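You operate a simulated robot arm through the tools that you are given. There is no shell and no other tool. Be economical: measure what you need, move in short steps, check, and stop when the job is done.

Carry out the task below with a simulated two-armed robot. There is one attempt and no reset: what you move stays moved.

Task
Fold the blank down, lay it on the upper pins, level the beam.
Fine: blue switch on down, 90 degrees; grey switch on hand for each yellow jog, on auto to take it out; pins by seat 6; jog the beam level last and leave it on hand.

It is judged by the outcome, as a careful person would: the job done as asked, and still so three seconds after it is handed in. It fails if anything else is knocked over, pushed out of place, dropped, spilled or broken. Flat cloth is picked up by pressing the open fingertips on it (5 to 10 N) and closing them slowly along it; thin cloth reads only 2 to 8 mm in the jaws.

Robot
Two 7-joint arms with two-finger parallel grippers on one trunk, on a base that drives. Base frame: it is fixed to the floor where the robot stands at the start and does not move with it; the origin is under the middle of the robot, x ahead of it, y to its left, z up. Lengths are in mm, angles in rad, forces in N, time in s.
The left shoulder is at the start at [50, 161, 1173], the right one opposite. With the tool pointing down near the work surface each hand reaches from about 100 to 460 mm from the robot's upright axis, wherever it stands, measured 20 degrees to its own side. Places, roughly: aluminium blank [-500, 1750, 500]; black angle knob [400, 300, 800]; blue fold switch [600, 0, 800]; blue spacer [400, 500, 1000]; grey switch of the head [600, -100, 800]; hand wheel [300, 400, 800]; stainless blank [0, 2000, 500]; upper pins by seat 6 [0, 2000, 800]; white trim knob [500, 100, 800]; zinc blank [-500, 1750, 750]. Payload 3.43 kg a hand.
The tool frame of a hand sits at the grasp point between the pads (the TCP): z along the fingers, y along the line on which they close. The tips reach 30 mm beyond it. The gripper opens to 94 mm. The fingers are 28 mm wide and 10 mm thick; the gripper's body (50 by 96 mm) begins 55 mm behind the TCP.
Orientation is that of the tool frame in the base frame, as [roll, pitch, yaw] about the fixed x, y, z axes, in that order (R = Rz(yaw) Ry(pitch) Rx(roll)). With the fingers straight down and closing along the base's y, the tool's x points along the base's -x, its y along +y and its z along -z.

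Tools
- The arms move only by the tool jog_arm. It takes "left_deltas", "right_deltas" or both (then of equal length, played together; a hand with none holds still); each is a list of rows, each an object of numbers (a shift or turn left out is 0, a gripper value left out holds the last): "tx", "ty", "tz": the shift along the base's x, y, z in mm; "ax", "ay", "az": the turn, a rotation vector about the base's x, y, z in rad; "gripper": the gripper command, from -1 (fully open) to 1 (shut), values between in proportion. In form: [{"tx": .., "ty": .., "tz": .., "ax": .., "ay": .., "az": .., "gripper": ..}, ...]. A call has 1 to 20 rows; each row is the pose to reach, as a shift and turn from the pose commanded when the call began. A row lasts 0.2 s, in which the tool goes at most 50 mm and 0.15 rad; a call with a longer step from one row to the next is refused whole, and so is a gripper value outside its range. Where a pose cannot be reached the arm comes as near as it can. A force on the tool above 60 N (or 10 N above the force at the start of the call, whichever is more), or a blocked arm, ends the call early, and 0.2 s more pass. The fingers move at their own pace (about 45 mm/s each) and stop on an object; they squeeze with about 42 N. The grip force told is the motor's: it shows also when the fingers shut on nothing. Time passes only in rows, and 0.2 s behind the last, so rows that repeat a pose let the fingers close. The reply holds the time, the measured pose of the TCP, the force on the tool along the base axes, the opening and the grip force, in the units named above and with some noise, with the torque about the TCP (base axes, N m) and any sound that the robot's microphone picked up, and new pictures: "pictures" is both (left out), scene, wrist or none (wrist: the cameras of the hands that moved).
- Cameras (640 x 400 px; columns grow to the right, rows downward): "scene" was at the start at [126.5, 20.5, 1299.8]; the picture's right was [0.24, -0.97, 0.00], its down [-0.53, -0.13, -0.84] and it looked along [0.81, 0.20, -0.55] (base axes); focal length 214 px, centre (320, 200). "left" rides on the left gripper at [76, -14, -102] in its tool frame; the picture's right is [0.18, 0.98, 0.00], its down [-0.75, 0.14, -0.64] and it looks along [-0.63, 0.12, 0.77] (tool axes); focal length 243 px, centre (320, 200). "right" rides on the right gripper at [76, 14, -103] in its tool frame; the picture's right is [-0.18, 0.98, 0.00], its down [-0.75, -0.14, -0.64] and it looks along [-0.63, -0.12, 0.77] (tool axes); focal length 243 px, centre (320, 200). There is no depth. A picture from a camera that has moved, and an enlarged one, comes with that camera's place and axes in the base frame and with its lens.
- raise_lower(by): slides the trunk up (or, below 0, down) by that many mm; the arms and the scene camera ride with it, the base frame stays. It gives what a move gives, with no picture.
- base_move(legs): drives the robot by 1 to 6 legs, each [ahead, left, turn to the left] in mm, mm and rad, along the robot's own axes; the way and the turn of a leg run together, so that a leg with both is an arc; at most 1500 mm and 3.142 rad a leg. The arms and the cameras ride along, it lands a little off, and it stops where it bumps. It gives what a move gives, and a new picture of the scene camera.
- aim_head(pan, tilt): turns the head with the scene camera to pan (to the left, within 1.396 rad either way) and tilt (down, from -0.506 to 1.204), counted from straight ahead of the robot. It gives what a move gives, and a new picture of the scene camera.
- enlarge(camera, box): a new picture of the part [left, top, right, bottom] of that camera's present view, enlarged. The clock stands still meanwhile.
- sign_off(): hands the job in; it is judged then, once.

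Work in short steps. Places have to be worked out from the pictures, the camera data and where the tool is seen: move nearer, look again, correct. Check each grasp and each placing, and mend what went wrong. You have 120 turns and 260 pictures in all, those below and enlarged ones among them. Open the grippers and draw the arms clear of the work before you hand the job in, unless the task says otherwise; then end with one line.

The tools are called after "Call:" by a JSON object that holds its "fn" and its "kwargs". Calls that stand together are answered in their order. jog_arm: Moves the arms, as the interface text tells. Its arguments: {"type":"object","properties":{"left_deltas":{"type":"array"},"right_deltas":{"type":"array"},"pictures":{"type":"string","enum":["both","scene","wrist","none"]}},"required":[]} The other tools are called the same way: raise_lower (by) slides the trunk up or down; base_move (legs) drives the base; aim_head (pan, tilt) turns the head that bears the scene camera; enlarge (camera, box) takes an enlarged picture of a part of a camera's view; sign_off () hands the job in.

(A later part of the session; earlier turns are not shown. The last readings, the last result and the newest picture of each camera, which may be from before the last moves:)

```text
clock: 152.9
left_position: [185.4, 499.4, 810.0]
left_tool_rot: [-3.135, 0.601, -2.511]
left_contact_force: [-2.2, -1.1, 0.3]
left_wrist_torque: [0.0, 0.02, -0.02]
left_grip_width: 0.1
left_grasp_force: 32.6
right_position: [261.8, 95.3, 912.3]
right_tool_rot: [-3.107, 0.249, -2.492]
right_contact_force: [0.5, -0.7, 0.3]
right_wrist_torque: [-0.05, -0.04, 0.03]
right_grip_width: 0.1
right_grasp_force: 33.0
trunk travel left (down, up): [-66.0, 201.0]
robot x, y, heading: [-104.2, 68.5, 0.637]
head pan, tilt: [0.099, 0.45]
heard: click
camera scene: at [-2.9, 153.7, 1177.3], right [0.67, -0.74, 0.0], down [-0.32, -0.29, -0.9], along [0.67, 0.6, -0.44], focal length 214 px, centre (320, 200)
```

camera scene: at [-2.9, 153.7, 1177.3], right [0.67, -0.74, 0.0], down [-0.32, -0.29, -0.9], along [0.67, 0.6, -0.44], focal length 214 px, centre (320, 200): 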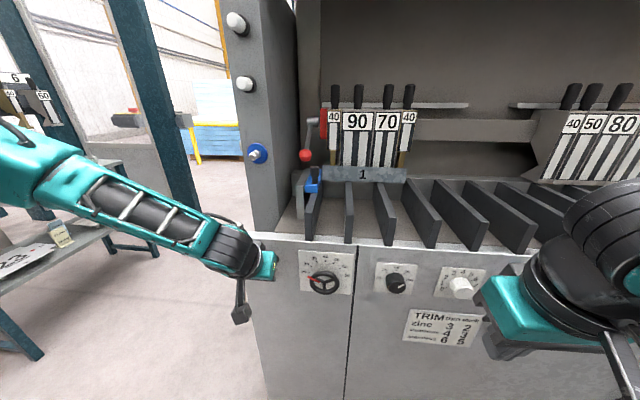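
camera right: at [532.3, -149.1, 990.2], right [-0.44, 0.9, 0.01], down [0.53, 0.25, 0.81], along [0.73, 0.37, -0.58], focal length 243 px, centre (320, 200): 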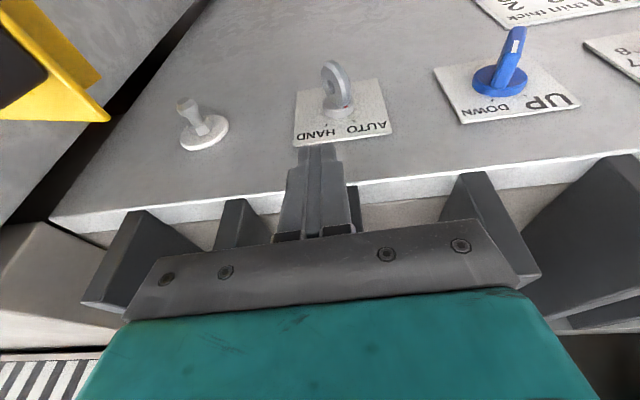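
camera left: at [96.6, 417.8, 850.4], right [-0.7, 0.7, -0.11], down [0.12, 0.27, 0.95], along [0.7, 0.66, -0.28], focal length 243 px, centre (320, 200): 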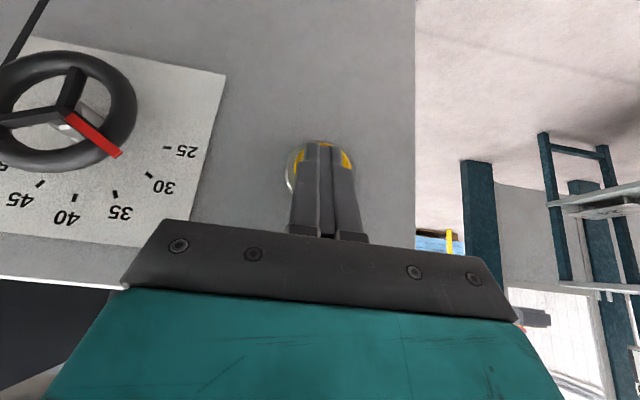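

The click came; I release and watch for a few seconds.

Call:
{"fn": "jog_arm", "kwargs": {"left_deltas": [{"tx": -20, "ty": -14}, {"tx": -40, "ty": -28}, {"tx": -40, "ty": -28}, {"tx": -40, "ty": -28}, {"tx": -40, "ty": -28}, {"tx": -40, "ty": -28}, {"tx": -40, "ty": -28}, {"tx": -40, "ty": -28}, {"tx": -40, "ty": -28}, {"tx": -40, "ty": -28}], "pictures": "scene"}}

```text
clock: 155.1
left_position: [144.3, 471.1, 809.9]
left_tool_rot: [-3.136, 0.603, -2.509]
left_contact_force: [-0.1, -0.1, 0.2]
left_wrist_torque: [0.04, -0.01, 0.02]
left_grip_width: 0.1
left_grasp_force: 32.4
right_position: [261.9, 95.1, 912.9]
right_tool_rot: [-3.105, 0.25, -2.49]
right_contact_force: [0.0, 0.0, 0.3]
right_wrist_torque: [0.0, 0.01, 0.0]
right_grip_width: 0.0
right_grasp_force: 32.7
trunk travel left (down, up): [-66.0, 201.0]
robot x, y, heading: [-103.4, 70.5, 0.632]
head pan, tilt: [0.099, 0.45]
camera scene: at [-2.8, 153.8, 1177.3], right [0.67, -0.74, 0.0], down [-0.32, -0.29, -0.9], along [0.67, 0.6, -0.44], focal length 214 px, centre (320, 200)
```

scene: 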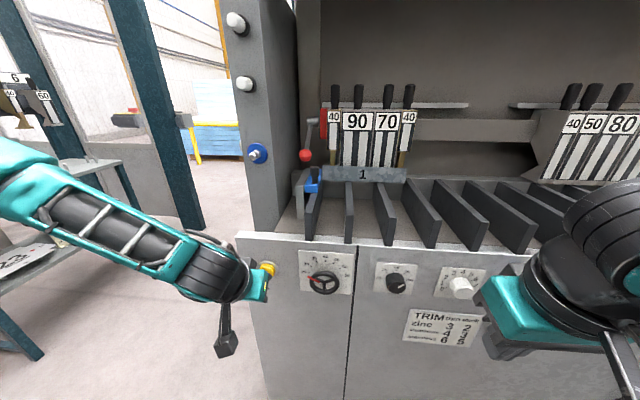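

AUTO plus yellow does nothing. Most likely the fold jog was released before it finished, so I will go back to HAND and hold the button longer, watching the beam. First, grey to HAND with the same upright push.

Call:
{"fn": "raise_lower", "kwargs": {"by": 100}}

Call:
{"fn": "base_move", "kwargs": {"legs": [[-30, 0, 0], [0, -374, 0], [60, 0, 0]]}}

```text
clock: 156.4
left_position: [144.5, 471.7, 908.9]
left_tool_rot: [-3.137, 0.602, -2.511]
left_contact_force: [-0.4, 0.6, -0.3]
left_wrist_torque: [-0.03, -0.03, -0.02]
left_grip_width: 0.0
left_grasp_force: 33.0
right_position: [262.0, 95.2, 1012.8]
right_tool_rot: [-3.107, 0.248, -2.492]
right_contact_force: [0.0, -0.2, 1.1]
right_wrist_torque: [-0.02, -0.02, -0.02]
right_grip_width: 0.0
right_grasp_force: 32.8
trunk travel left (down, up): [-166.0, 101.0]
robot x, y, heading: [-106.2, 70.8, 0.631]
head pan, tilt: [0.099, 0.45]
```

```text
clock: 161.3
left_position: [389.8, 189.8, 909.0]
left_tool_rot: [-3.137, 0.599, -2.508]
left_contact_force: [0.3, -0.7, 0.6]
left_wrist_torque: [0.02, 0.02, 0.01]
left_grip_width: 0.3
left_grasp_force: 32.7
right_position: [506.2, -186.8, 1011.9]
right_tool_rot: [-3.106, 0.247, -2.492]
right_contact_force: [0.1, 0.4, 0.0]
right_wrist_torque: [0.02, -0.03, 0.0]
right_grip_width: 0.0
right_grasp_force: 33.4
trunk travel left (down, up): [-166.0, 101.0]
robot x, y, heading: [140.8, -209.4, 0.637]
head pan, tilt: [0.099, 0.45]
camera scene: at [242.2, -128.4, 1277.1], right [0.67, -0.74, 0.0], down [-0.32, -0.29, -0.9], along [0.67, 0.6, -0.44], focal length 214 px, centre (320, 200)
```

scene: 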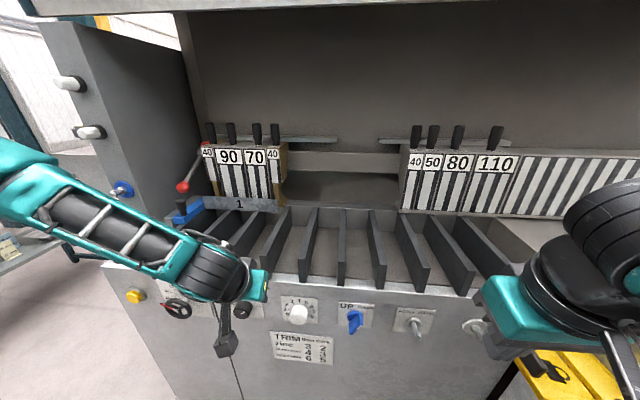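

I lower the closed fingers on the left side of the grey knob's upper half, then push right.

Call:
{"fn": "jog_arm", "kwargs": {"right_deltas": [{"tx": 20, "ty": 30, "tz": -28}, {"tx": 40, "ty": 59, "tz": -56}, {"tx": 60, "ty": 88, "tz": -84}, {"tx": 79, "ty": 116.6, "tz": -112}, {"tx": 85, "ty": 121, "tz": -148}, {"tx": 91, "ty": 125.5, "tz": -183}], "pictures": "wrist"}}

```text
clock: 162.7
left_position: [388.9, 190.1, 909.6]
left_tool_rot: [-3.136, 0.602, -2.506]
left_contact_force: [-0.3, 0.4, 0.5]
left_wrist_torque: [0.01, 0.0, 0.03]
left_grip_width: 0.1
left_grasp_force: 32.7
right_position: [599.4, -61.3, 829.3]
right_tool_rot: [-3.107, 0.249, -2.49]
right_contact_force: [-0.3, -0.2, -0.5]
right_wrist_torque: [0.01, 0.02, 0.02]
right_grip_width: 0.0
right_grasp_force: 33.3
trunk travel left (down, up): [-166.0, 101.0]
robot x, y, heading: [141.9, -212.5, 0.632]
head pan, tilt: [0.099, 0.45]
camera right: at [509.3, -108.6, 908.9], right [-0.45, 0.9, 0.01], down [0.53, 0.25, 0.81], along [0.72, 0.37, -0.58], focal length 243 px, centre (320, 200)
```

right: 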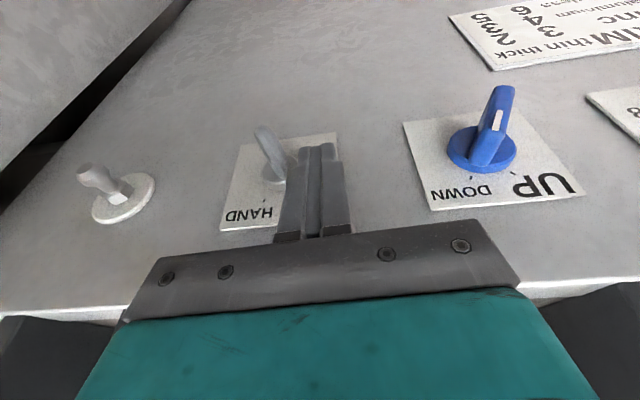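

Call:
{"fn": "jog_arm", "kwargs": {"right_deltas": [{"tx": 4, "ty": -5.4}, {"tx": 7, "ty": -9.5}, {"tx": 10, "ty": -13.6}, {"tx": 13, "ty": -17.7}, {"tx": 16, "ty": -21.8}, {"tx": 18, "ty": -24.5}, {"tx": 5, "ty": -7}, {"tx": 0, "ty": 0, "tz": 40}, {"tx": 0, "ty": 0, "tz": 85}], "pictures": "both"}}

Call:
{"fn": "enlarge", "kwargs": {"camera": "right", "box": [200, 40, 400, 180]}}

```text
clock: 164.7
left_position: [390.4, 189.1, 909.3]
left_tool_rot: [-3.138, 0.603, -2.508]
left_contact_force: [-0.1, -0.4, -0.6]
left_wrist_torque: [-0.01, -0.03, -0.02]
left_grip_width: 0.0
left_grasp_force: 32.9
right_position: [597.7, -60.3, 914.6]
right_tool_rot: [-3.104, 0.249, -2.49]
right_contact_force: [0.5, -0.1, -0.7]
right_wrist_torque: [0.02, -0.02, 0.01]
right_grip_width: 0.0
right_grasp_force: 33.0
trunk travel left (down, up): [-166.0, 101.0]
robot x, y, heading: [140.4, -215.2, 0.633]
head pan, tilt: [0.099, 0.45]
camera scene: at [241.5, -128.8, 1277.2], right [0.67, -0.74, 0.0], down [-0.32, -0.29, -0.9], along [0.67, 0.6, -0.43], focal length 214 px, centre (320, 200)
camera right: at [509.3, -107.2, 994.9], right [-0.45, 0.9, 0.01], down [0.53, 0.25, 0.81], along [0.72, 0.37, -0.58], focal length 243 px, centre (320, 200)
```

scene: 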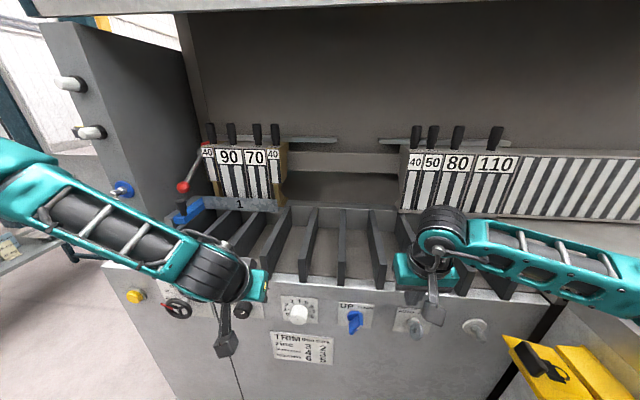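
right: 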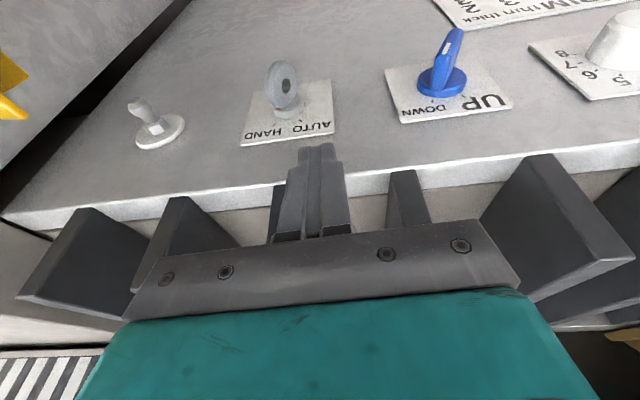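

```text
2.86 times, centred on (300, 110) of right
camera zoom: at [509.3, -107.2, 994.9], right [-0.45, 0.9, 0.01], down [0.53, 0.25, 0.81], along [0.72, 0.37, -0.58], focal length 693 px, centre (377, 457)
```

zoom: 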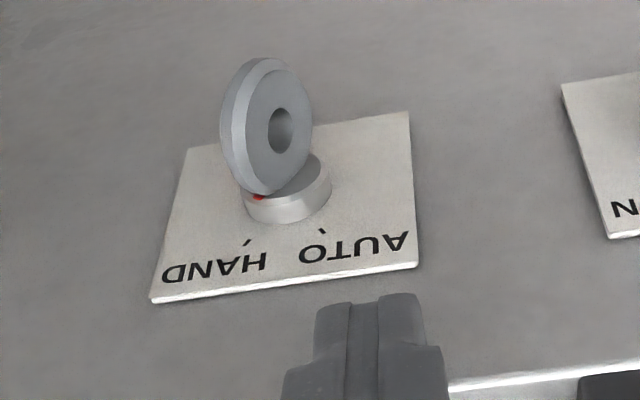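

Grey is fully on HAND. I go back to the yellow button.

Call:
{"fn": "jog_arm", "kwargs": {"right_deltas": [{"tx": -25, "ty": -20, "tz": 25}, {"tx": -50, "ty": -50, "tz": 50}, {"tx": -75, "ty": -85, "tz": 75}, {"tx": -92, "ty": -125, "tz": 97}], "pictures": "none"}}

Call:
{"fn": "base_move", "kwargs": {"legs": [[-60, 0, 0], [0, 374, 0.003], [30, 0, 0]]}}

Call:
{"fn": "raise_lower", "kwargs": {"by": -100}}

```text
clock: 165.7
left_position: [390.6, 188.9, 910.1]
left_tool_rot: [-3.136, 0.603, -2.507]
left_contact_force: [0.2, 1.4, 0.3]
left_wrist_torque: [-0.01, 0.0, 0.03]
left_grip_width: 0.0
left_grasp_force: 33.3
right_position: [505.8, -186.6, 1012.0]
right_tool_rot: [-3.105, 0.248, -2.492]
right_contact_force: [0.1, 0.4, -0.2]
right_wrist_torque: [-0.02, -0.01, -0.02]
right_grip_width: 0.0
right_grasp_force: 32.7
trunk travel left (down, up): [-166.0, 101.0]
robot x, y, heading: [139.7, -211.6, 0.631]
head pan, tilt: [0.099, 0.45]
```

```text
clock: 170.5
left_position: [143.7, 471.7, 909.0]
left_tool_rot: [-3.134, 0.602, -2.504]
left_contact_force: [-0.9, 1.0, 0.2]
left_wrist_torque: [-0.01, 0.0, 0.02]
left_grip_width: 0.0
left_grasp_force: 32.9
right_position: [260.4, 97.4, 1010.2]
right_tool_rot: [-3.107, 0.247, -2.49]
right_contact_force: [0.4, 0.0, 0.3]
right_wrist_torque: [-0.02, 0.03, -0.05]
right_grip_width: 0.0
right_grasp_force: 33.2
trunk travel left (down, up): [-166.0, 101.0]
robot x, y, heading: [-102.3, 66.0, 0.637]
head pan, tilt: [0.099, 0.45]
camera scene: at [-3.3, 153.0, 1277.1], right [0.67, -0.74, 0.0], down [-0.32, -0.29, -0.9], along [0.67, 0.6, -0.44], focal length 214 px, centre (320, 200)
```

scene: 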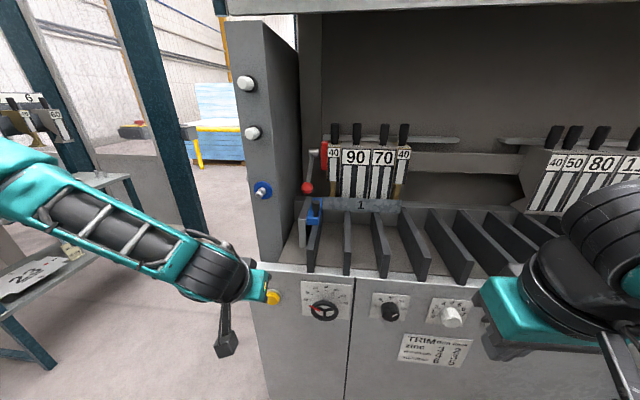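

```text
clock: 171.8
left_position: [142.7, 471.0, 809.7]
left_tool_rot: [-3.135, 0.602, -2.503]
left_contact_force: [-0.2, 0.1, 0.3]
left_wrist_torque: [0.03, 0.03, -0.04]
left_grip_width: 0.0
left_grasp_force: 32.7
right_position: [260.6, 95.9, 911.3]
right_tool_rot: [-3.107, 0.248, -2.488]
right_contact_force: [0.2, 0.0, 0.8]
right_wrist_torque: [-0.03, -0.02, 0.03]
right_grip_width: 0.0
right_grasp_force: 32.5
trunk travel left (down, up): [-66.0, 201.0]
robot x, y, heading: [-105.4, 69.3, 0.638]
head pan, tilt: [0.099, 0.45]
```

Now press on HAND, briefly at first, and look.

Call:
{"fn": "jog_arm", "kwargs": {"left_deltas": [{"tx": 20, "ty": 14}, {"tx": 35, "ty": 24}, {"tx": 42, "ty": 29}, {"tx": 42, "ty": 29}, {"tx": 42, "ty": 29}, {"tx": 42, "ty": 29}], "pictures": "scene"}}

Call:
{"fn": "enlarge", "kwargs": {"camera": "scene", "box": [220, 20, 520, 220]}}

```text
clock: 173.2
left_position: [184.9, 501.1, 809.3]
left_tool_rot: [-3.135, 0.602, -2.504]
left_contact_force: [-0.2, -1.4, 0.4]
left_wrist_torque: [0.0, 0.01, 0.06]
left_grip_width: 0.2
left_grasp_force: 33.1
right_position: [260.5, 96.3, 911.7]
right_tool_rot: [-3.108, 0.249, -2.488]
right_contact_force: [0.2, 0.4, 0.6]
right_wrist_torque: [-0.03, -0.01, 0.02]
right_grip_width: 0.0
right_grasp_force: 33.1
trunk travel left (down, up): [-66.0, 201.0]
robot x, y, heading: [-105.1, 67.9, 0.639]
head pan, tilt: [0.099, 0.45]
heard: click
camera scene: at [-4.1, 152.4, 1177.3], right [0.67, -0.74, 0.0], down [-0.32, -0.29, -0.9], along [0.67, 0.61, -0.44], focal length 214 px, centre (320, 200)
```

scene: 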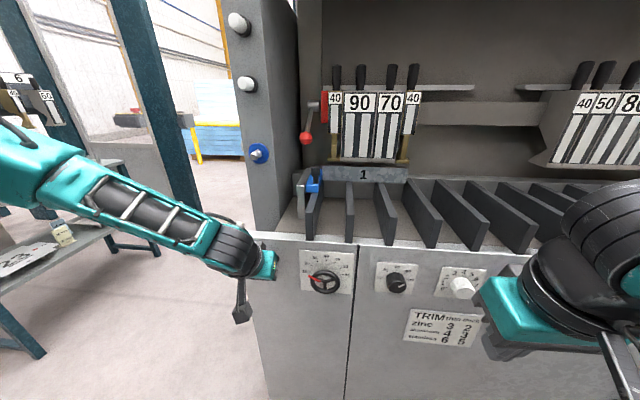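

```text
2.00 times, centred on (370, 120) of scene
camera zoom: at [-4.1, 152.4, 1177.3], right [0.67, -0.74, 0.0], down [-0.32, -0.29, -0.9], along [0.67, 0.61, -0.44], focal length 429 px, centre (220, 360)
```

zoom: 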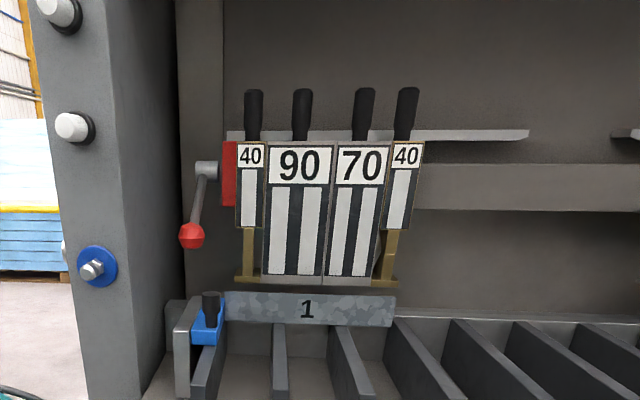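

The second jog raises the clamp. I release and wait till it is fully open.

Call:
{"fn": "jog_arm", "kwargs": {"left_deltas": [{}, {}, {}, {}, {"tx": -20, "ty": -14}, {"tx": -42, "ty": -29}, {"tx": -42, "ty": -29}, {"tx": -42, "ty": -29}, {"tx": -42, "ty": -29}, {"tx": -42, "ty": -29}, {"tx": -42, "ty": -29}, {"tx": -42, "ty": -29}], "pictures": "scene"}}

Call:
{"fn": "raise_lower", "kwargs": {"by": 200}}

Call:
{"fn": "enlarge", "kwargs": {"camera": "scene", "box": [220, 100, 520, 300]}}

```text
clock: 175.8
left_position: [142.4, 472.7, 809.2]
left_tool_rot: [-3.136, 0.603, -2.503]
left_contact_force: [0.3, 0.0, 0.3]
left_wrist_torque: [0.0, 0.01, -0.04]
left_grip_width: 0.1
left_grasp_force: 32.9
right_position: [261.1, 96.6, 910.9]
right_tool_rot: [-3.107, 0.248, -2.489]
right_contact_force: [-0.2, 0.0, -1.0]
right_wrist_torque: [0.02, 0.0, 0.0]
right_grip_width: 0.0
right_grasp_force: 33.3
trunk travel left (down, up): [-66.0, 201.0]
robot x, y, heading: [-105.9, 69.0, 0.632]
head pan, tilt: [0.099, 0.45]
camera scene: at [-4.0, 152.5, 1177.3], right [0.67, -0.74, 0.0], down [-0.32, -0.29, -0.9], along [0.67, 0.61, -0.44], focal length 214 px, centre (320, 200)
```

scene: 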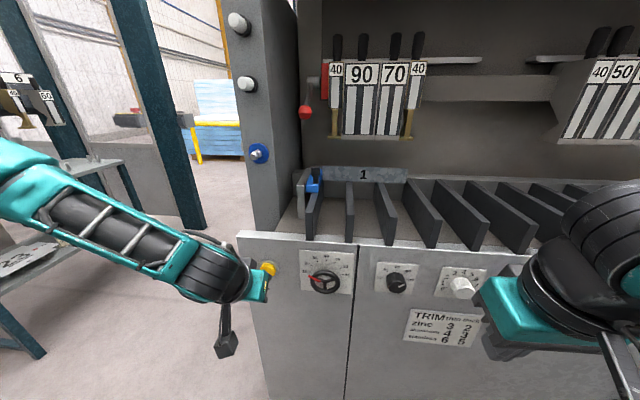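

```text
clock: 178.0
left_position: [142.9, 471.3, 1009.3]
left_tool_rot: [-3.137, 0.602, -2.505]
left_contact_force: [-0.7, 0.0, 0.1]
left_wrist_torque: [0.01, 0.0, 0.01]
left_grip_width: 0.0
left_grasp_force: 33.0
right_position: [261.7, 95.9, 1111.0]
right_tool_rot: [-3.105, 0.248, -2.487]
right_contact_force: [0.0, 0.2, 0.4]
right_wrist_torque: [0.0, 0.0, 0.0]
right_grip_width: 0.2
right_grasp_force: 33.0
trunk travel left (down, up): [-266.0, 1.0]
robot x, y, heading: [-105.3, 69.3, 0.637]
head pan, tilt: [0.099, 0.45]
```

```text
2.00 times, centred on (370, 200) of scene
camera zoom: at [-3.9, 152.6, 1377.2], right [0.67, -0.74, 0.0], down [-0.32, -0.29, -0.9], along [0.67, 0.6, -0.44], focal length 429 px, centre (220, 200)
```

zoom: 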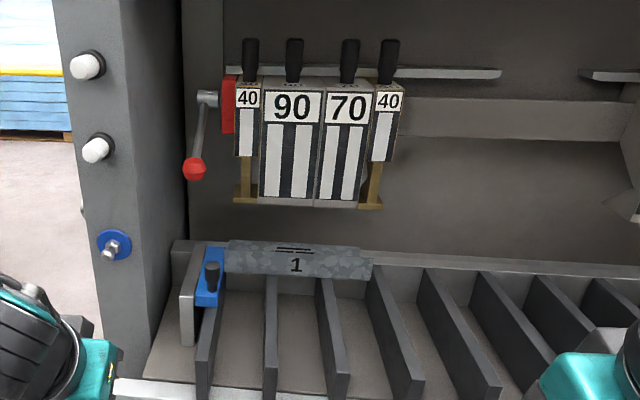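

The clamp is open. I zoom on the blank to confirm flange 2 is folded down.

Call:
{"fn": "enlarge", "kwargs": {"camera": "scene", "box": [295, 205, 425, 255]}}

Call:
{"fn": "enlarge", "kwargs": {"camera": "scene", "box": [240, 90, 300, 180]}}

```text
4.92 times, centred on (360, 230) of scene
camera zoom: at [-3.9, 152.6, 1377.2], right [0.67, -0.74, 0.0], down [-0.32, -0.29, -0.9], along [0.67, 0.6, -0.44], focal length 1056 px, centre (123, 52)
```

zoom: 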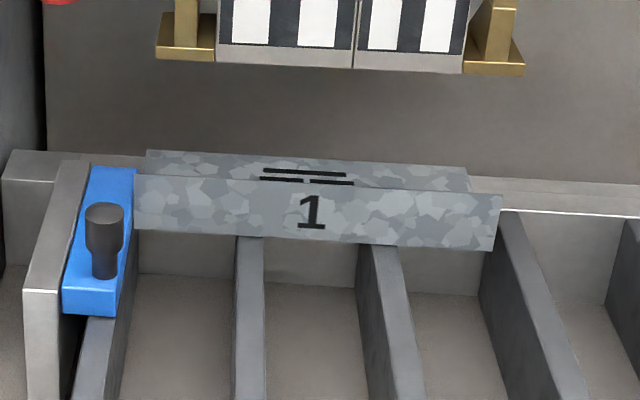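

```text
4.44 times, centred on (270, 135) of scene
camera zoom: at [-3.9, 152.6, 1377.2], right [0.67, -0.74, 0.0], down [-0.32, -0.29, -0.9], along [0.67, 0.6, -0.44], focal length 953 px, centre (542, 489)
```

zoom: 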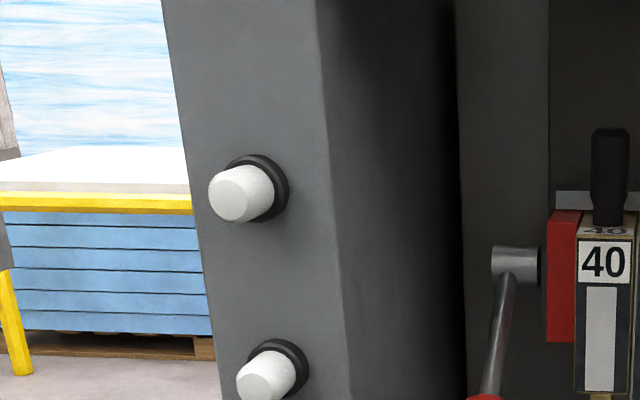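

Flange 2 is folded down behind the table. As told, I put the grey switch on AUTO before taking it out: same drive and upright push.

Call:
{"fn": "raise_lower", "kwargs": {"by": -100}}

Call:
{"fn": "base_move", "kwargs": {"legs": [[-30, 0, 0], [0, -374, 0], [60, 0, 0]]}}

```text
clock: 179.3
left_position: [143.0, 471.1, 909.4]
left_tool_rot: [-3.136, 0.603, -2.505]
left_contact_force: [0.1, -0.4, 0.4]
left_wrist_torque: [-0.02, -0.03, -0.02]
left_grip_width: 0.1
left_grasp_force: 33.0
right_position: [260.5, 95.6, 1011.2]
right_tool_rot: [-3.106, 0.247, -2.489]
right_contact_force: [-0.7, 1.0, 0.1]
right_wrist_torque: [0.02, 0.01, 0.02]
right_grip_width: 0.1
right_grasp_force: 32.7
trunk travel left (down, up): [-166.0, 101.0]
robot x, y, heading: [-101.1, 67.7, 0.638]
head pan, tilt: [0.099, 0.45]
```

```text
clock: 184.2
left_position: [391.0, 185.7, 908.6]
left_tool_rot: [-3.137, 0.601, -2.508]
left_contact_force: [0.6, -0.1, 0.3]
left_wrist_torque: [0.03, 0.01, -0.02]
left_grip_width: 0.0
left_grasp_force: 33.0
right_position: [507.6, -189.9, 1011.9]
right_tool_rot: [-3.106, 0.249, -2.491]
right_contact_force: [0.8, -0.1, 0.0]
right_wrist_torque: [-0.02, 0.03, -0.02]
right_grip_width: 0.0
right_grasp_force: 32.7
trunk travel left (down, up): [-166.0, 101.0]
robot x, y, heading: [143.3, -215.0, 0.634]
head pan, tilt: [0.099, 0.45]
camera scene: at [243.8, -132.2, 1277.1], right [0.67, -0.74, 0.0], down [-0.32, -0.29, -0.9], along [0.67, 0.6, -0.44], focal length 214 px, centre (320, 200)
```

scene: 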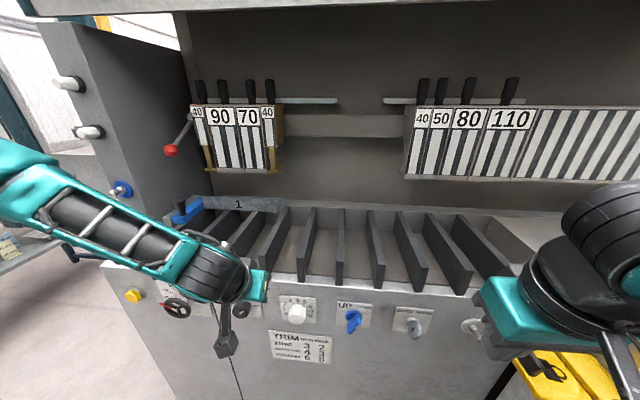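

Call:
{"fn": "jog_arm", "kwargs": {"right_deltas": [{"tx": 29, "ty": 16, "tz": -28}, {"tx": 59, "ty": 33, "tz": -56}, {"tx": 88, "ty": 49, "tz": -84}, {"tx": 117.2, "ty": 65.7, "tz": -113}, {"tx": 124, "ty": 69, "tz": -148}, {"tx": 130.3, "ty": 72.5, "tz": -182}, {"tx": 126.3, "ty": 77.9, "tz": -182}, {"tx": 123.3, "ty": 82, "tz": -182}, {"tx": 120.3, "ty": 86.1, "tz": -182}, {"tx": 117.3, "ty": 90.2, "tz": -182}, {"tx": 114.3, "ty": 94.3, "tz": -182}, {"tx": 111.3, "ty": 98.3, "tz": -182}, {"tx": 109.3, "ty": 101.1, "tz": -182}, {"tx": 118, "ty": 89, "tz": -182}, {"tx": 118, "ty": 89, "tz": -140}, {"tx": 118, "ty": 89, "tz": -100}], "pictures": "wrist"}}

Call:
{"fn": "enlarge", "kwargs": {"camera": "right", "box": [250, 30, 430, 160]}}

```text
clock: 187.6
left_position: [391.0, 185.0, 909.2]
left_tool_rot: [-3.136, 0.601, -2.508]
left_contact_force: [-0.6, -0.2, -0.2]
left_wrist_torque: [-0.01, -0.01, 0.02]
left_grip_width: 0.0
left_grasp_force: 33.4
right_position: [624.6, -99.3, 911.4]
right_tool_rot: [-3.107, 0.248, -2.491]
right_contact_force: [0.4, -0.2, 0.5]
right_wrist_torque: [0.0, 0.01, -0.07]
right_grip_width: 0.3
right_grasp_force: 33.1
trunk travel left (down, up): [-166.0, 101.0]
robot x, y, heading: [141.5, -214.0, 0.638]
head pan, tilt: [0.099, 0.45]
camera right: at [536.9, -146.4, 991.4], right [-0.45, 0.89, 0.01], down [0.53, 0.25, 0.81], along [0.72, 0.37, -0.58], focal length 243 px, centre (320, 200)
```

right: 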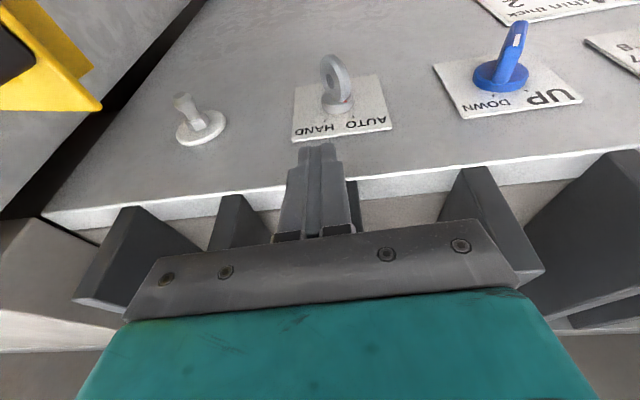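

```text
3.08 times, centred on (340, 95) of right
camera zoom: at [536.9, -146.4, 991.4], right [-0.45, 0.89, 0.01], down [0.53, 0.25, 0.81], along [0.72, 0.37, -0.58], focal length 746 px, centre (258, 523)
```

zoom: 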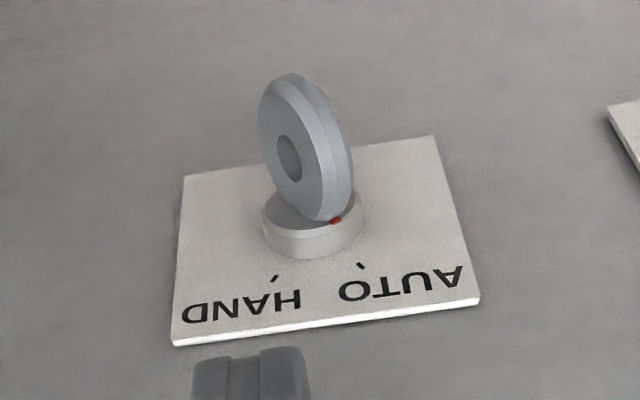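

AUTO is set. To reach the standing flange I will stand side-on (left side to the machine), so the left hand closes across it in its natural pose. First I raise the trunk, un-tilt and open the left hand, and tuck the right one.

Call:
{"fn": "raise_lower", "kwargs": {"by": 100}}

Call:
{"fn": "base_move", "kwargs": {"legs": [[-120, 0, 0]]}}

Call:
{"fn": "jog_arm", "kwargs": {"left_deltas": [{"tx": -35, "ty": -5, "tz": 20, "ax": -0.071, "ay": 0.097, "gripper": -1}, {"tx": -70, "ty": -10, "tz": 40, "ax": -0.142, "ay": 0.194}, {"tx": -105, "ty": -15, "tz": 60, "ax": -0.213, "ay": 0.29}, {"tx": -140, "ty": -15, "tz": 80, "ax": -0.284, "ay": 0.387}, {"tx": -175, "ty": -15, "tz": 100, "ax": -0.355, "ay": 0.484}], "right_deltas": [{"tx": -30, "ty": -15, "tz": 20}, {"tx": -60, "ty": -30, "tz": 40}, {"tx": -90, "ty": -45, "tz": 60}, {"tx": -120, "ty": -60, "tz": 80}, {"tx": -150, "ty": -75, "tz": 100}], "pictures": "none"}}

Call:
{"fn": "base_move", "kwargs": {"legs": [[0, 470, 0], [0, 0, -1.571]]}}

```text
clock: 188.9
left_position: [391.3, 184.9, 1009.5]
left_tool_rot: [-3.137, 0.6, -2.507]
left_contact_force: [-0.5, -0.6, 0.4]
left_wrist_torque: [-0.01, 0.0, -0.01]
left_grip_width: 0.0
left_grasp_force: 32.8
right_position: [625.4, -100.1, 1011.0]
right_tool_rot: [-3.107, 0.249, -2.49]
right_contact_force: [0.0, 0.3, 0.4]
right_wrist_torque: [0.02, -0.01, 0.01]
right_grip_width: 0.0
right_grasp_force: 33.0
trunk travel left (down, up): [-266.0, 1.0]
robot x, y, heading: [145.6, -221.3, 0.637]
head pan, tilt: [0.099, 0.45]
```

```text
clock: 190.2
left_position: [293.7, 113.8, 1009.4]
left_tool_rot: [-3.137, 0.604, -2.507]
left_contact_force: [-0.6, -0.3, 0.4]
left_wrist_torque: [0.04, -0.04, -0.02]
left_grip_width: 0.0
left_grasp_force: 33.1
right_position: [530.2, -169.9, 1011.6]
right_tool_rot: [-3.106, 0.251, -2.491]
right_contact_force: [-0.5, 0.1, -0.5]
right_wrist_torque: [0.02, 0.0, 0.0]
right_grip_width: 0.2
right_grasp_force: 32.5
trunk travel left (down, up): [-266.0, 1.0]
robot x, y, heading: [49.3, -286.7, 0.641]
head pan, tilt: [0.099, 0.45]
camera scene: at [145.9, -204.1, 1377.4], right [0.67, -0.74, 0.0], down [-0.32, -0.29, -0.9], along [0.67, 0.6, -0.43], focal length 214 px, centre (320, 200)
```

scene: 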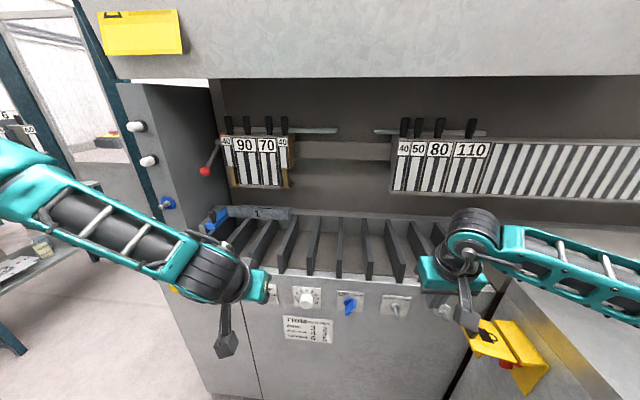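

```text
clock: 191.3
left_position: [117.0, 99.2, 1108.4]
left_tool_rot: [-3.136, 0.001, -2.508]
left_contact_force: [-1.0, -0.1, 0.1]
left_wrist_torque: [0.0, 0.0, -0.02]
left_grip_width: 93.8
left_grasp_force: 0.1
right_position: [382.3, -239.9, 1113.4]
right_tool_rot: [-3.104, 0.246, -2.49]
right_contact_force: [-0.6, -0.2, -0.1]
right_wrist_torque: [0.0, -0.01, -0.02]
right_grip_width: 0.0
right_grasp_force: 33.2
right hand out of reach, approached as far as the arm can: row 5
trunk travel left (down, up): [-266.0, 1.0]
robot x, y, heading: [47.5, -288.7, 0.637]
head pan, tilt: [0.099, 0.45]
```

```text
clock: 199.8
left_position: [157.4, 19.6, 1110.4]
left_tool_rot: [-3.138, 0.002, 2.22]
left_contact_force: [-0.6, 0.6, -0.9]
left_wrist_torque: [0.0, 0.04, 0.0]
left_grip_width: 94.1
left_grasp_force: 0.1
right_position: [-177.4, -249.7, 1113.9]
right_tool_rot: [-3.104, 0.245, 2.236]
right_contact_force: [0.5, -1.2, 0.7]
right_wrist_torque: [0.04, 0.01, -0.03]
right_grip_width: 0.1
right_grasp_force: 32.6
trunk travel left (down, up): [-266.0, 1.0]
robot x, y, heading: [-228.5, 88.9, -0.924]
head pan, tilt: [0.099, 0.45]
camera scene: at [-144.6, -12.7, 1377.3], right [-0.73, -0.68, 0.0], down [-0.3, 0.32, -0.9], along [0.61, -0.66, -0.44], focal length 214 px, centre (320, 200)
```

scene: 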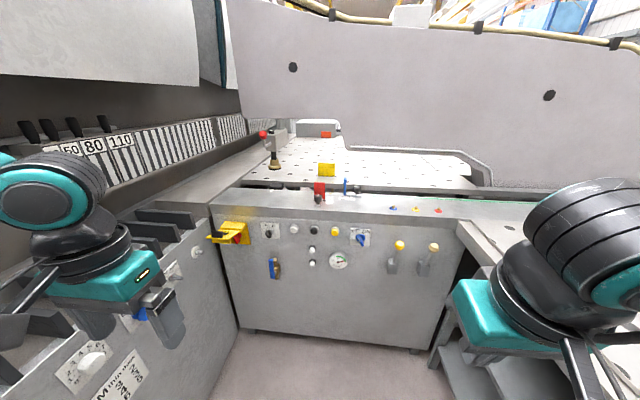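

I move sideways toward the machine, with the left arm on its side.

Call:
{"fn": "base_move", "kwargs": {"legs": [[0, 230, -0.012]]}}

Call:
{"fn": "aim_head", "kwargs": {"pan": 1.3, "tilt": 0.65}}

```text
clock: 202.3
left_position: [331.8, 146.8, 1108.9]
left_tool_rot: [-3.135, 0.0, 2.208]
left_contact_force: [0.2, -0.1, 0.0]
left_wrist_torque: [0.01, 0.01, -0.02]
left_grip_width: 94.1
left_grasp_force: 0.0
right_position: [-6.9, -118.3, 1112.6]
right_tool_rot: [-3.107, 0.245, 2.224]
right_contact_force: [0.1, 0.1, 0.3]
right_wrist_torque: [-0.02, 0.0, 0.0]
right_grip_width: 0.2
right_grasp_force: 33.5
trunk travel left (down, up): [-266.0, 1.0]
robot x, y, heading: [-54.8, 216.7, -0.942]
head pan, tilt: [0.099, 0.45]
stopped in leg 1: the robot was blocked; the commanded pose is now the measured one
camera scene: at [28.7, 117.5, 1377.3], right [-0.74, -0.67, 0.0], down [-0.29, 0.32, -0.9], along [0.61, -0.67, -0.43], focal length 214 px, centre (320, 200)
```

scene: 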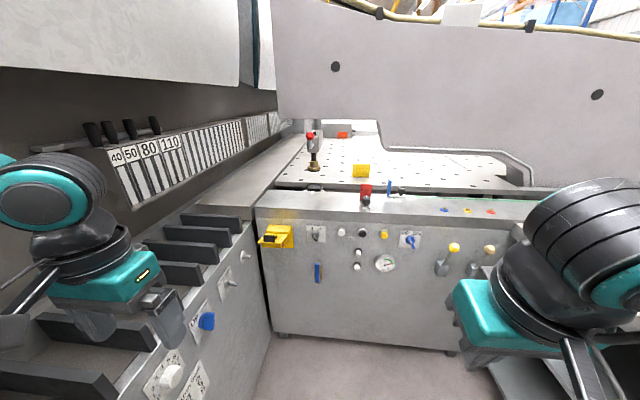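

```text
clock: 203.7
left_position: [332.6, 146.5, 1108.7]
left_tool_rot: [-3.135, 0.002, 2.207]
left_contact_force: [-0.2, -0.2, 0.7]
left_wrist_torque: [0.01, 0.0, 0.0]
left_grip_width: 93.8
left_grasp_force: 0.2
right_position: [-6.8, -118.5, 1112.9]
right_tool_rot: [-3.111, 0.244, 2.221]
right_contact_force: [-0.1, -0.2, 0.2]
right_wrist_torque: [0.01, -0.01, 0.01]
right_grip_width: 0.2
right_grasp_force: 32.9
trunk travel left (down, up): [-266.0, 1.0]
robot x, y, heading: [-54.4, 217.6, -0.937]
head pan, tilt: [1.3, 0.649]
camera scene: at [48.4, 216.6, 1359.6], right [0.36, -0.93, 0.0], down [-0.56, -0.21, -0.8], along [0.75, 0.29, -0.6], focal length 214 px, centre (320, 200)
```

scene: 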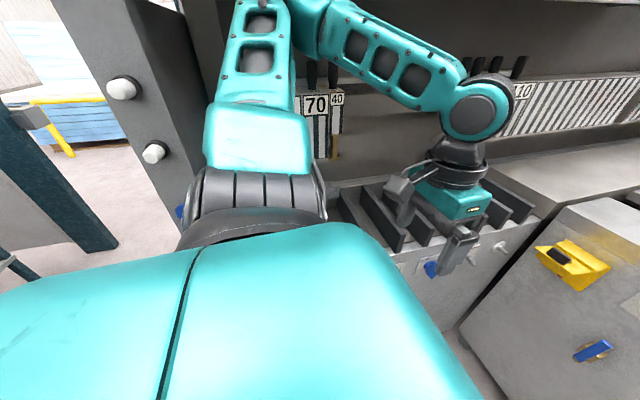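

The base can't get nearer side-on, and the raised tools hang right above flange 1, so the hand must lean back. A diagonal stance like the starting one suits: I turn to heading about -0.1 and place the axis in line with the blank.

Call:
{"fn": "base_move", "kwargs": {"legs": [[0, -90, 0], [0, 0, 0.84]]}}

Call:
{"fn": "aim_head", "kwargs": {"pan": 0.7, "tilt": 0.6}}

```text
clock: 207.4
left_position: [189.0, 406.6, 1108.2]
left_tool_rot: [-3.13, -0.002, 3.041]
left_contact_force: [-0.4, 0.1, -0.1]
left_wrist_torque: [-0.02, -0.02, -0.01]
left_grip_width: 94.1
left_grasp_force: 0.0
right_position: [157.7, -23.3, 1114.2]
right_tool_rot: [-3.103, 0.243, 3.06]
right_contact_force: [0.1, -0.8, 0.5]
right_wrist_torque: [0.01, -0.02, -0.04]
right_grip_width: 0.0
right_grasp_force: 33.2
trunk travel left (down, up): [-266.0, 1.0]
robot x, y, heading: [-125.8, 171.4, -0.097]
head pan, tilt: [1.3, 0.649]
camera scene: at [-54.5, 243.6, 1359.4], right [0.93, -0.36, 0.0], down [-0.22, -0.56, -0.8], along [0.29, 0.74, -0.6], focal length 214 px, centre (320, 200)
```

scene: 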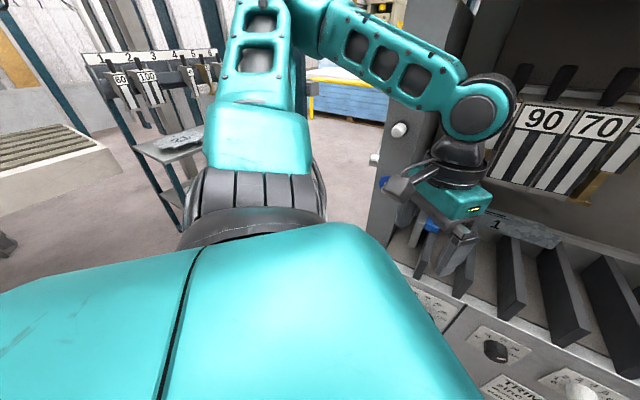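

```text
clock: 208.4
left_position: [187.0, 406.0, 1108.3]
left_tool_rot: [-3.133, -0.001, 3.043]
left_contact_force: [-0.5, -0.1, -0.4]
left_wrist_torque: [0.02, 0.01, -0.01]
left_grip_width: 93.9
left_grasp_force: 0.0
right_position: [157.0, -23.7, 1114.0]
right_tool_rot: [-3.106, 0.245, 3.058]
right_contact_force: [-0.7, -0.5, -0.3]
right_wrist_torque: [0.03, 0.04, -0.01]
right_grip_width: 0.1
right_grasp_force: 33.4
trunk travel left (down, up): [-266.0, 1.0]
robot x, y, heading: [-127.0, 167.1, -0.097]
head pan, tilt: [0.7, 0.6]
camera scene: at [-13.0, 212.6, 1363.7], right [0.57, -0.82, 0.0], down [-0.47, -0.32, -0.83], along [0.68, 0.47, -0.56], focal length 214 px, centre (320, 200)
```

scene: 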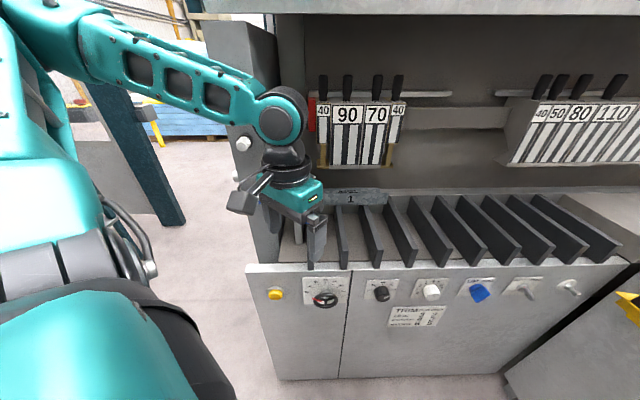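

Call:
{"fn": "base_move", "kwargs": {"legs": [[183, -38, 0]]}}

Call:
{"fn": "enlarge", "kwargs": {"camera": "scene", "box": [180, 60, 480, 260]}}

```text
clock: 209.9
left_position: [366.4, 351.8, 1107.4]
left_tool_rot: [-3.134, -0.002, 3.044]
left_contact_force: [0.1, 0.4, -0.4]
left_wrist_torque: [-0.02, 0.04, -0.01]
left_grip_width: 93.8
left_grasp_force: 0.0
right_position: [333.5, -79.2, 1114.3]
right_tool_rot: [-3.106, 0.244, 3.059]
right_contact_force: [-0.3, 0.4, 0.9]
right_wrist_torque: [-0.02, 0.02, -0.02]
right_grip_width: 0.0
right_grasp_force: 33.0
trunk travel left (down, up): [-266.0, 1.0]
robot x, y, heading: [50.6, 113.9, -0.097]
head pan, tilt: [0.7, 0.6]
camera scene: at [164.2, 156.6, 1363.6], right [0.56, -0.83, 0.0], down [-0.47, -0.32, -0.82], along [0.68, 0.47, -0.57], focal length 214 px, centre (320, 200)
```

scene: 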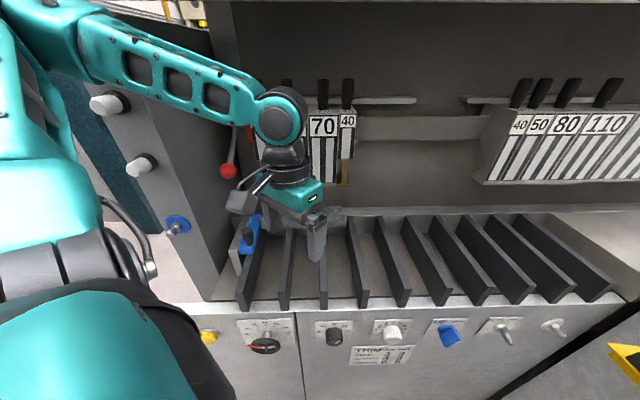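

```text
2.00 times, centred on (330, 160) of scene
camera zoom: at [164.2, 156.6, 1363.6], right [0.56, -0.83, 0.0], down [-0.47, -0.32, -0.82], along [0.68, 0.47, -0.57], focal length 429 px, centre (300, 280)
```

zoom: 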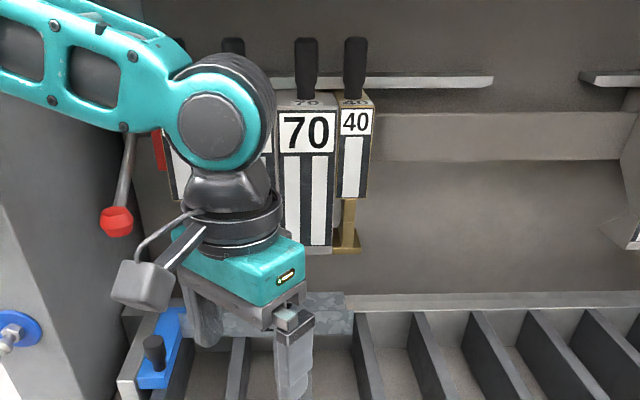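

The stance works: axis 108 mm ahead-line, flange about 580 mm away. I turn the left hand so it closes across the flange, and lean it back 0.5 rad to stay clear of the raised tools.

Call:
{"fn": "jog_arm", "kwargs": {"left_deltas": [{"az": -0.14, "gripper": 0.15}, {"az": -0.28}, {"az": -0.42}, {"az": -0.56}, {"az": -0.7}, {"az": -0.84}], "pictures": "none"}}

Call:
{"fn": "jog_arm", "kwargs": {"left_deltas": [{"ax": 0.074, "ay": -0.101}, {"ax": 0.148, "ay": -0.201}, {"ax": 0.222, "ay": -0.302}, {"ax": 0.296, "ay": -0.403}]}}

```text
clock: 211.3
left_position: [364.5, 350.0, 1109.1]
left_tool_rot: [-3.133, 0.0, 2.2]
left_contact_force: [-1.0, 0.0, 0.3]
left_wrist_torque: [0.02, -0.03, 0.0]
left_grip_width: 40.1
left_grasp_force: 0.1
right_position: [332.2, -80.0, 1113.6]
right_tool_rot: [-3.104, 0.242, 3.058]
right_contact_force: [-0.5, 0.1, 0.4]
right_wrist_torque: [-0.01, 0.03, -0.01]
right_grip_width: 0.0
right_grasp_force: 33.4
trunk travel left (down, up): [-266.0, 1.0]
robot x, y, heading: [52.1, 111.3, -0.098]
head pan, tilt: [0.7, 0.6]
```

```text
clock: 212.3
left_position: [409.2, 339.8, 1118.8]
left_tool_rot: [2.65, -0.002, 2.205]
left_contact_force: [0.0, 0.0, 0.4]
left_wrist_torque: [0.05, -0.01, 0.03]
left_grip_width: 40.3
left_grasp_force: 0.1
left hand out of reach, approached as far as the arm can: row 2, 3, 4
right_position: [334.5, -78.4, 1113.1]
right_tool_rot: [-3.108, 0.243, 3.059]
right_contact_force: [-0.9, -0.5, 0.2]
right_wrist_torque: [0.0, 0.01, 0.02]
right_grip_width: 0.0
right_grasp_force: 33.2
trunk travel left (down, up): [-266.0, 1.0]
robot x, y, heading: [51.6, 110.1, -0.104]
head pan, tilt: [0.7, 0.6]
camera scene: at [163.8, 156.0, 1363.7], right [0.56, -0.83, 0.0], down [-0.47, -0.32, -0.83], along [0.68, 0.47, -0.56], focal length 214 px, centre (320, 200)
camera left: at [315.5, 366.8, 1202.3], right [0.59, 0.66, 0.46], down [0.3, -0.71, 0.63], along [0.75, -0.23, -0.62], focal length 243 px, centre (320, 200)
```

scene: 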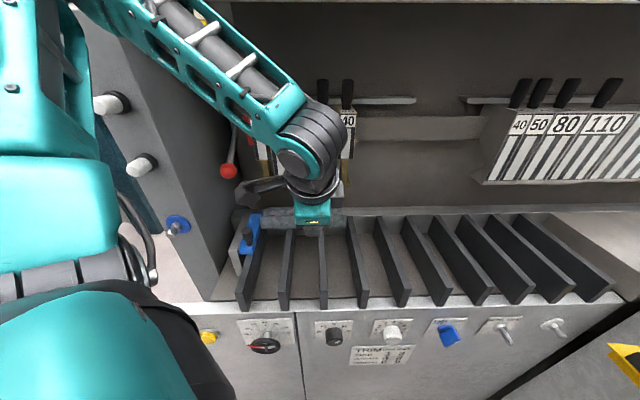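
left: 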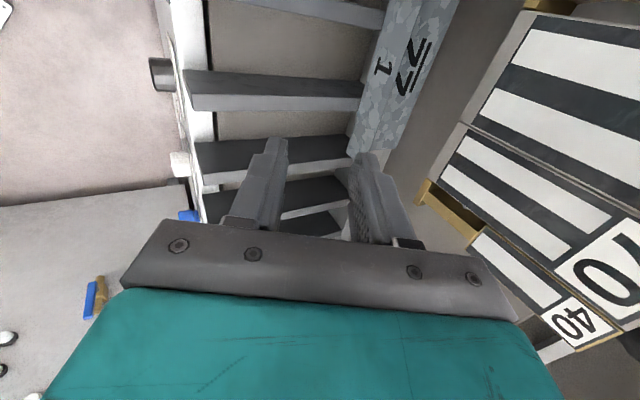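

The hand is leaned and turned. I move it toward the flange, stopping short to look.

Call:
{"fn": "jog_arm", "kwargs": {"left_deltas": [{"tx": 24, "ty": 29, "tz": -20}, {"tx": 48, "ty": 58, "tz": -40}, {"tx": 71, "ty": 87, "tz": -59}]}}

```text
clock: 213.1
left_position: [481.1, 429.6, 1058.3]
left_tool_rot: [2.651, -0.002, 2.202]
left_contact_force: [-0.2, -0.1, 0.7]
left_wrist_torque: [0.01, 0.01, -0.01]
left_grip_width: 40.1
left_grasp_force: 0.1
right_position: [333.9, -78.6, 1113.0]
right_tool_rot: [-3.104, 0.244, 3.058]
right_contact_force: [-0.2, 0.9, 0.3]
right_wrist_torque: [-0.02, 0.02, 0.0]
right_grip_width: 0.0
right_grasp_force: 33.0
trunk travel left (down, up): [-266.0, 1.0]
robot x, y, heading: [49.6, 109.8, -0.101]
head pan, tilt: [0.7, 0.6]
camera scene: at [163.9, 157.5, 1363.6], right [0.56, -0.83, 0.0], down [-0.47, -0.32, -0.82], along [0.68, 0.47, -0.57], focal length 214 px, centre (320, 200)
camera left: at [386.7, 455.6, 1142.2], right [0.59, 0.66, 0.46], down [0.3, -0.71, 0.63], along [0.75, -0.23, -0.62], focal length 243 px, centre (320, 200)
```

scene: 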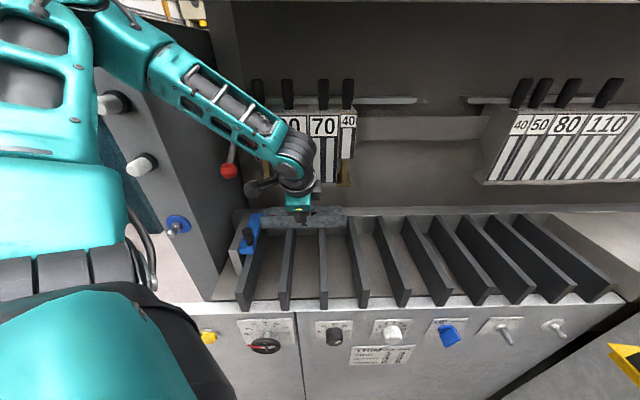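
left: 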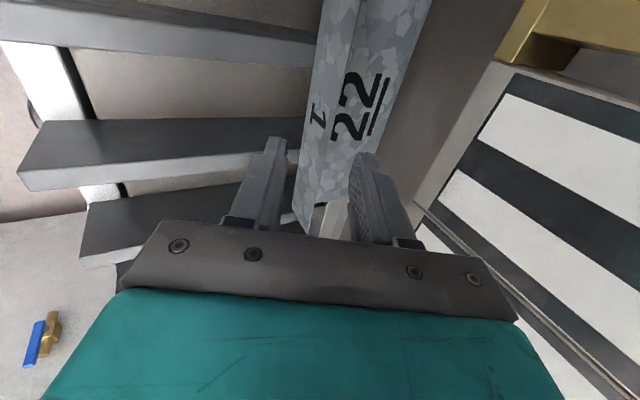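

The flange shows neatly between the fingers. I descend the last bit in small steps.

Call:
{"fn": "jog_arm", "kwargs": {"left_deltas": [{"tx": 9, "ty": 7, "tz": -16}, {"tx": 18.5, "ty": 13.6, "tz": -33}, {"tx": 28, "ty": 20, "tz": -50}, {"tx": 35, "ty": 26, "tz": -62}]}}

Call:
{"fn": "enlarge", "kwargs": {"camera": "left", "box": [200, 80, 460, 250]}}

```text
clock: 214.1
left_position: [510.7, 451.1, 1003.6]
left_tool_rot: [2.638, 0.0, 2.205]
left_contact_force: [-0.6, 1.1, -0.7]
left_wrist_torque: [0.04, 0.0, 0.0]
left_grip_width: 40.2
left_grasp_force: 0.1
right_position: [326.6, -82.8, 1114.3]
right_tool_rot: [-3.111, 0.253, 3.058]
right_contact_force: [-1.0, -0.9, -1.1]
right_wrist_torque: [-0.03, 0.01, 0.01]
right_grip_width: 0.2
right_grasp_force: 33.7
trunk travel left (down, up): [-266.0, 1.0]
robot x, y, heading: [47.1, 111.9, -0.095]
head pan, tilt: [0.7, 0.6]
camera scene: at [154.7, 151.1, 1365.2], right [0.57, -0.82, 0.0], down [-0.46, -0.32, -0.83], along [0.68, 0.47, -0.56], focal length 214 px, centre (320, 200)
camera left: at [414.4, 477.8, 1086.3], right [0.58, 0.66, 0.47], down [0.3, -0.72, 0.63], along [0.75, -0.23, -0.61], focal length 243 px, centre (320, 200)
```

scene: 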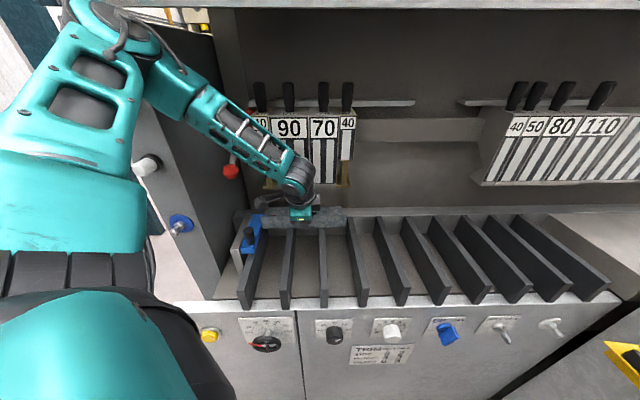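
left: 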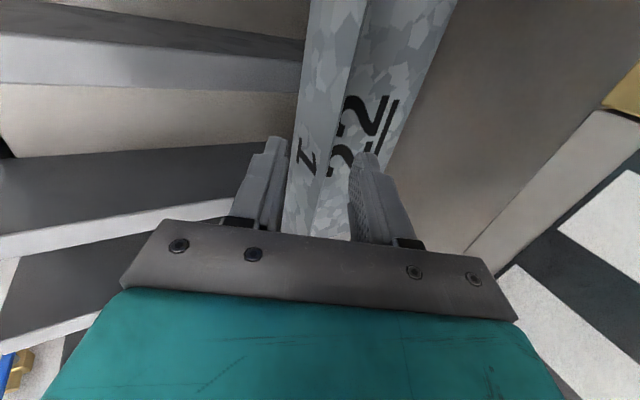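

```text
2.35 times, centred on (330, 165) of left
camera zoom: at [414.4, 477.8, 1086.3], right [0.58, 0.66, 0.47], down [0.3, -0.72, 0.63], along [0.75, -0.23, -0.61], focal length 571 px, centre (296, 282)
```

zoom: 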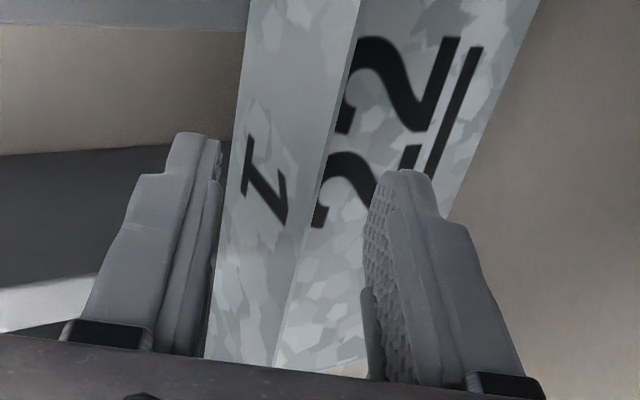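

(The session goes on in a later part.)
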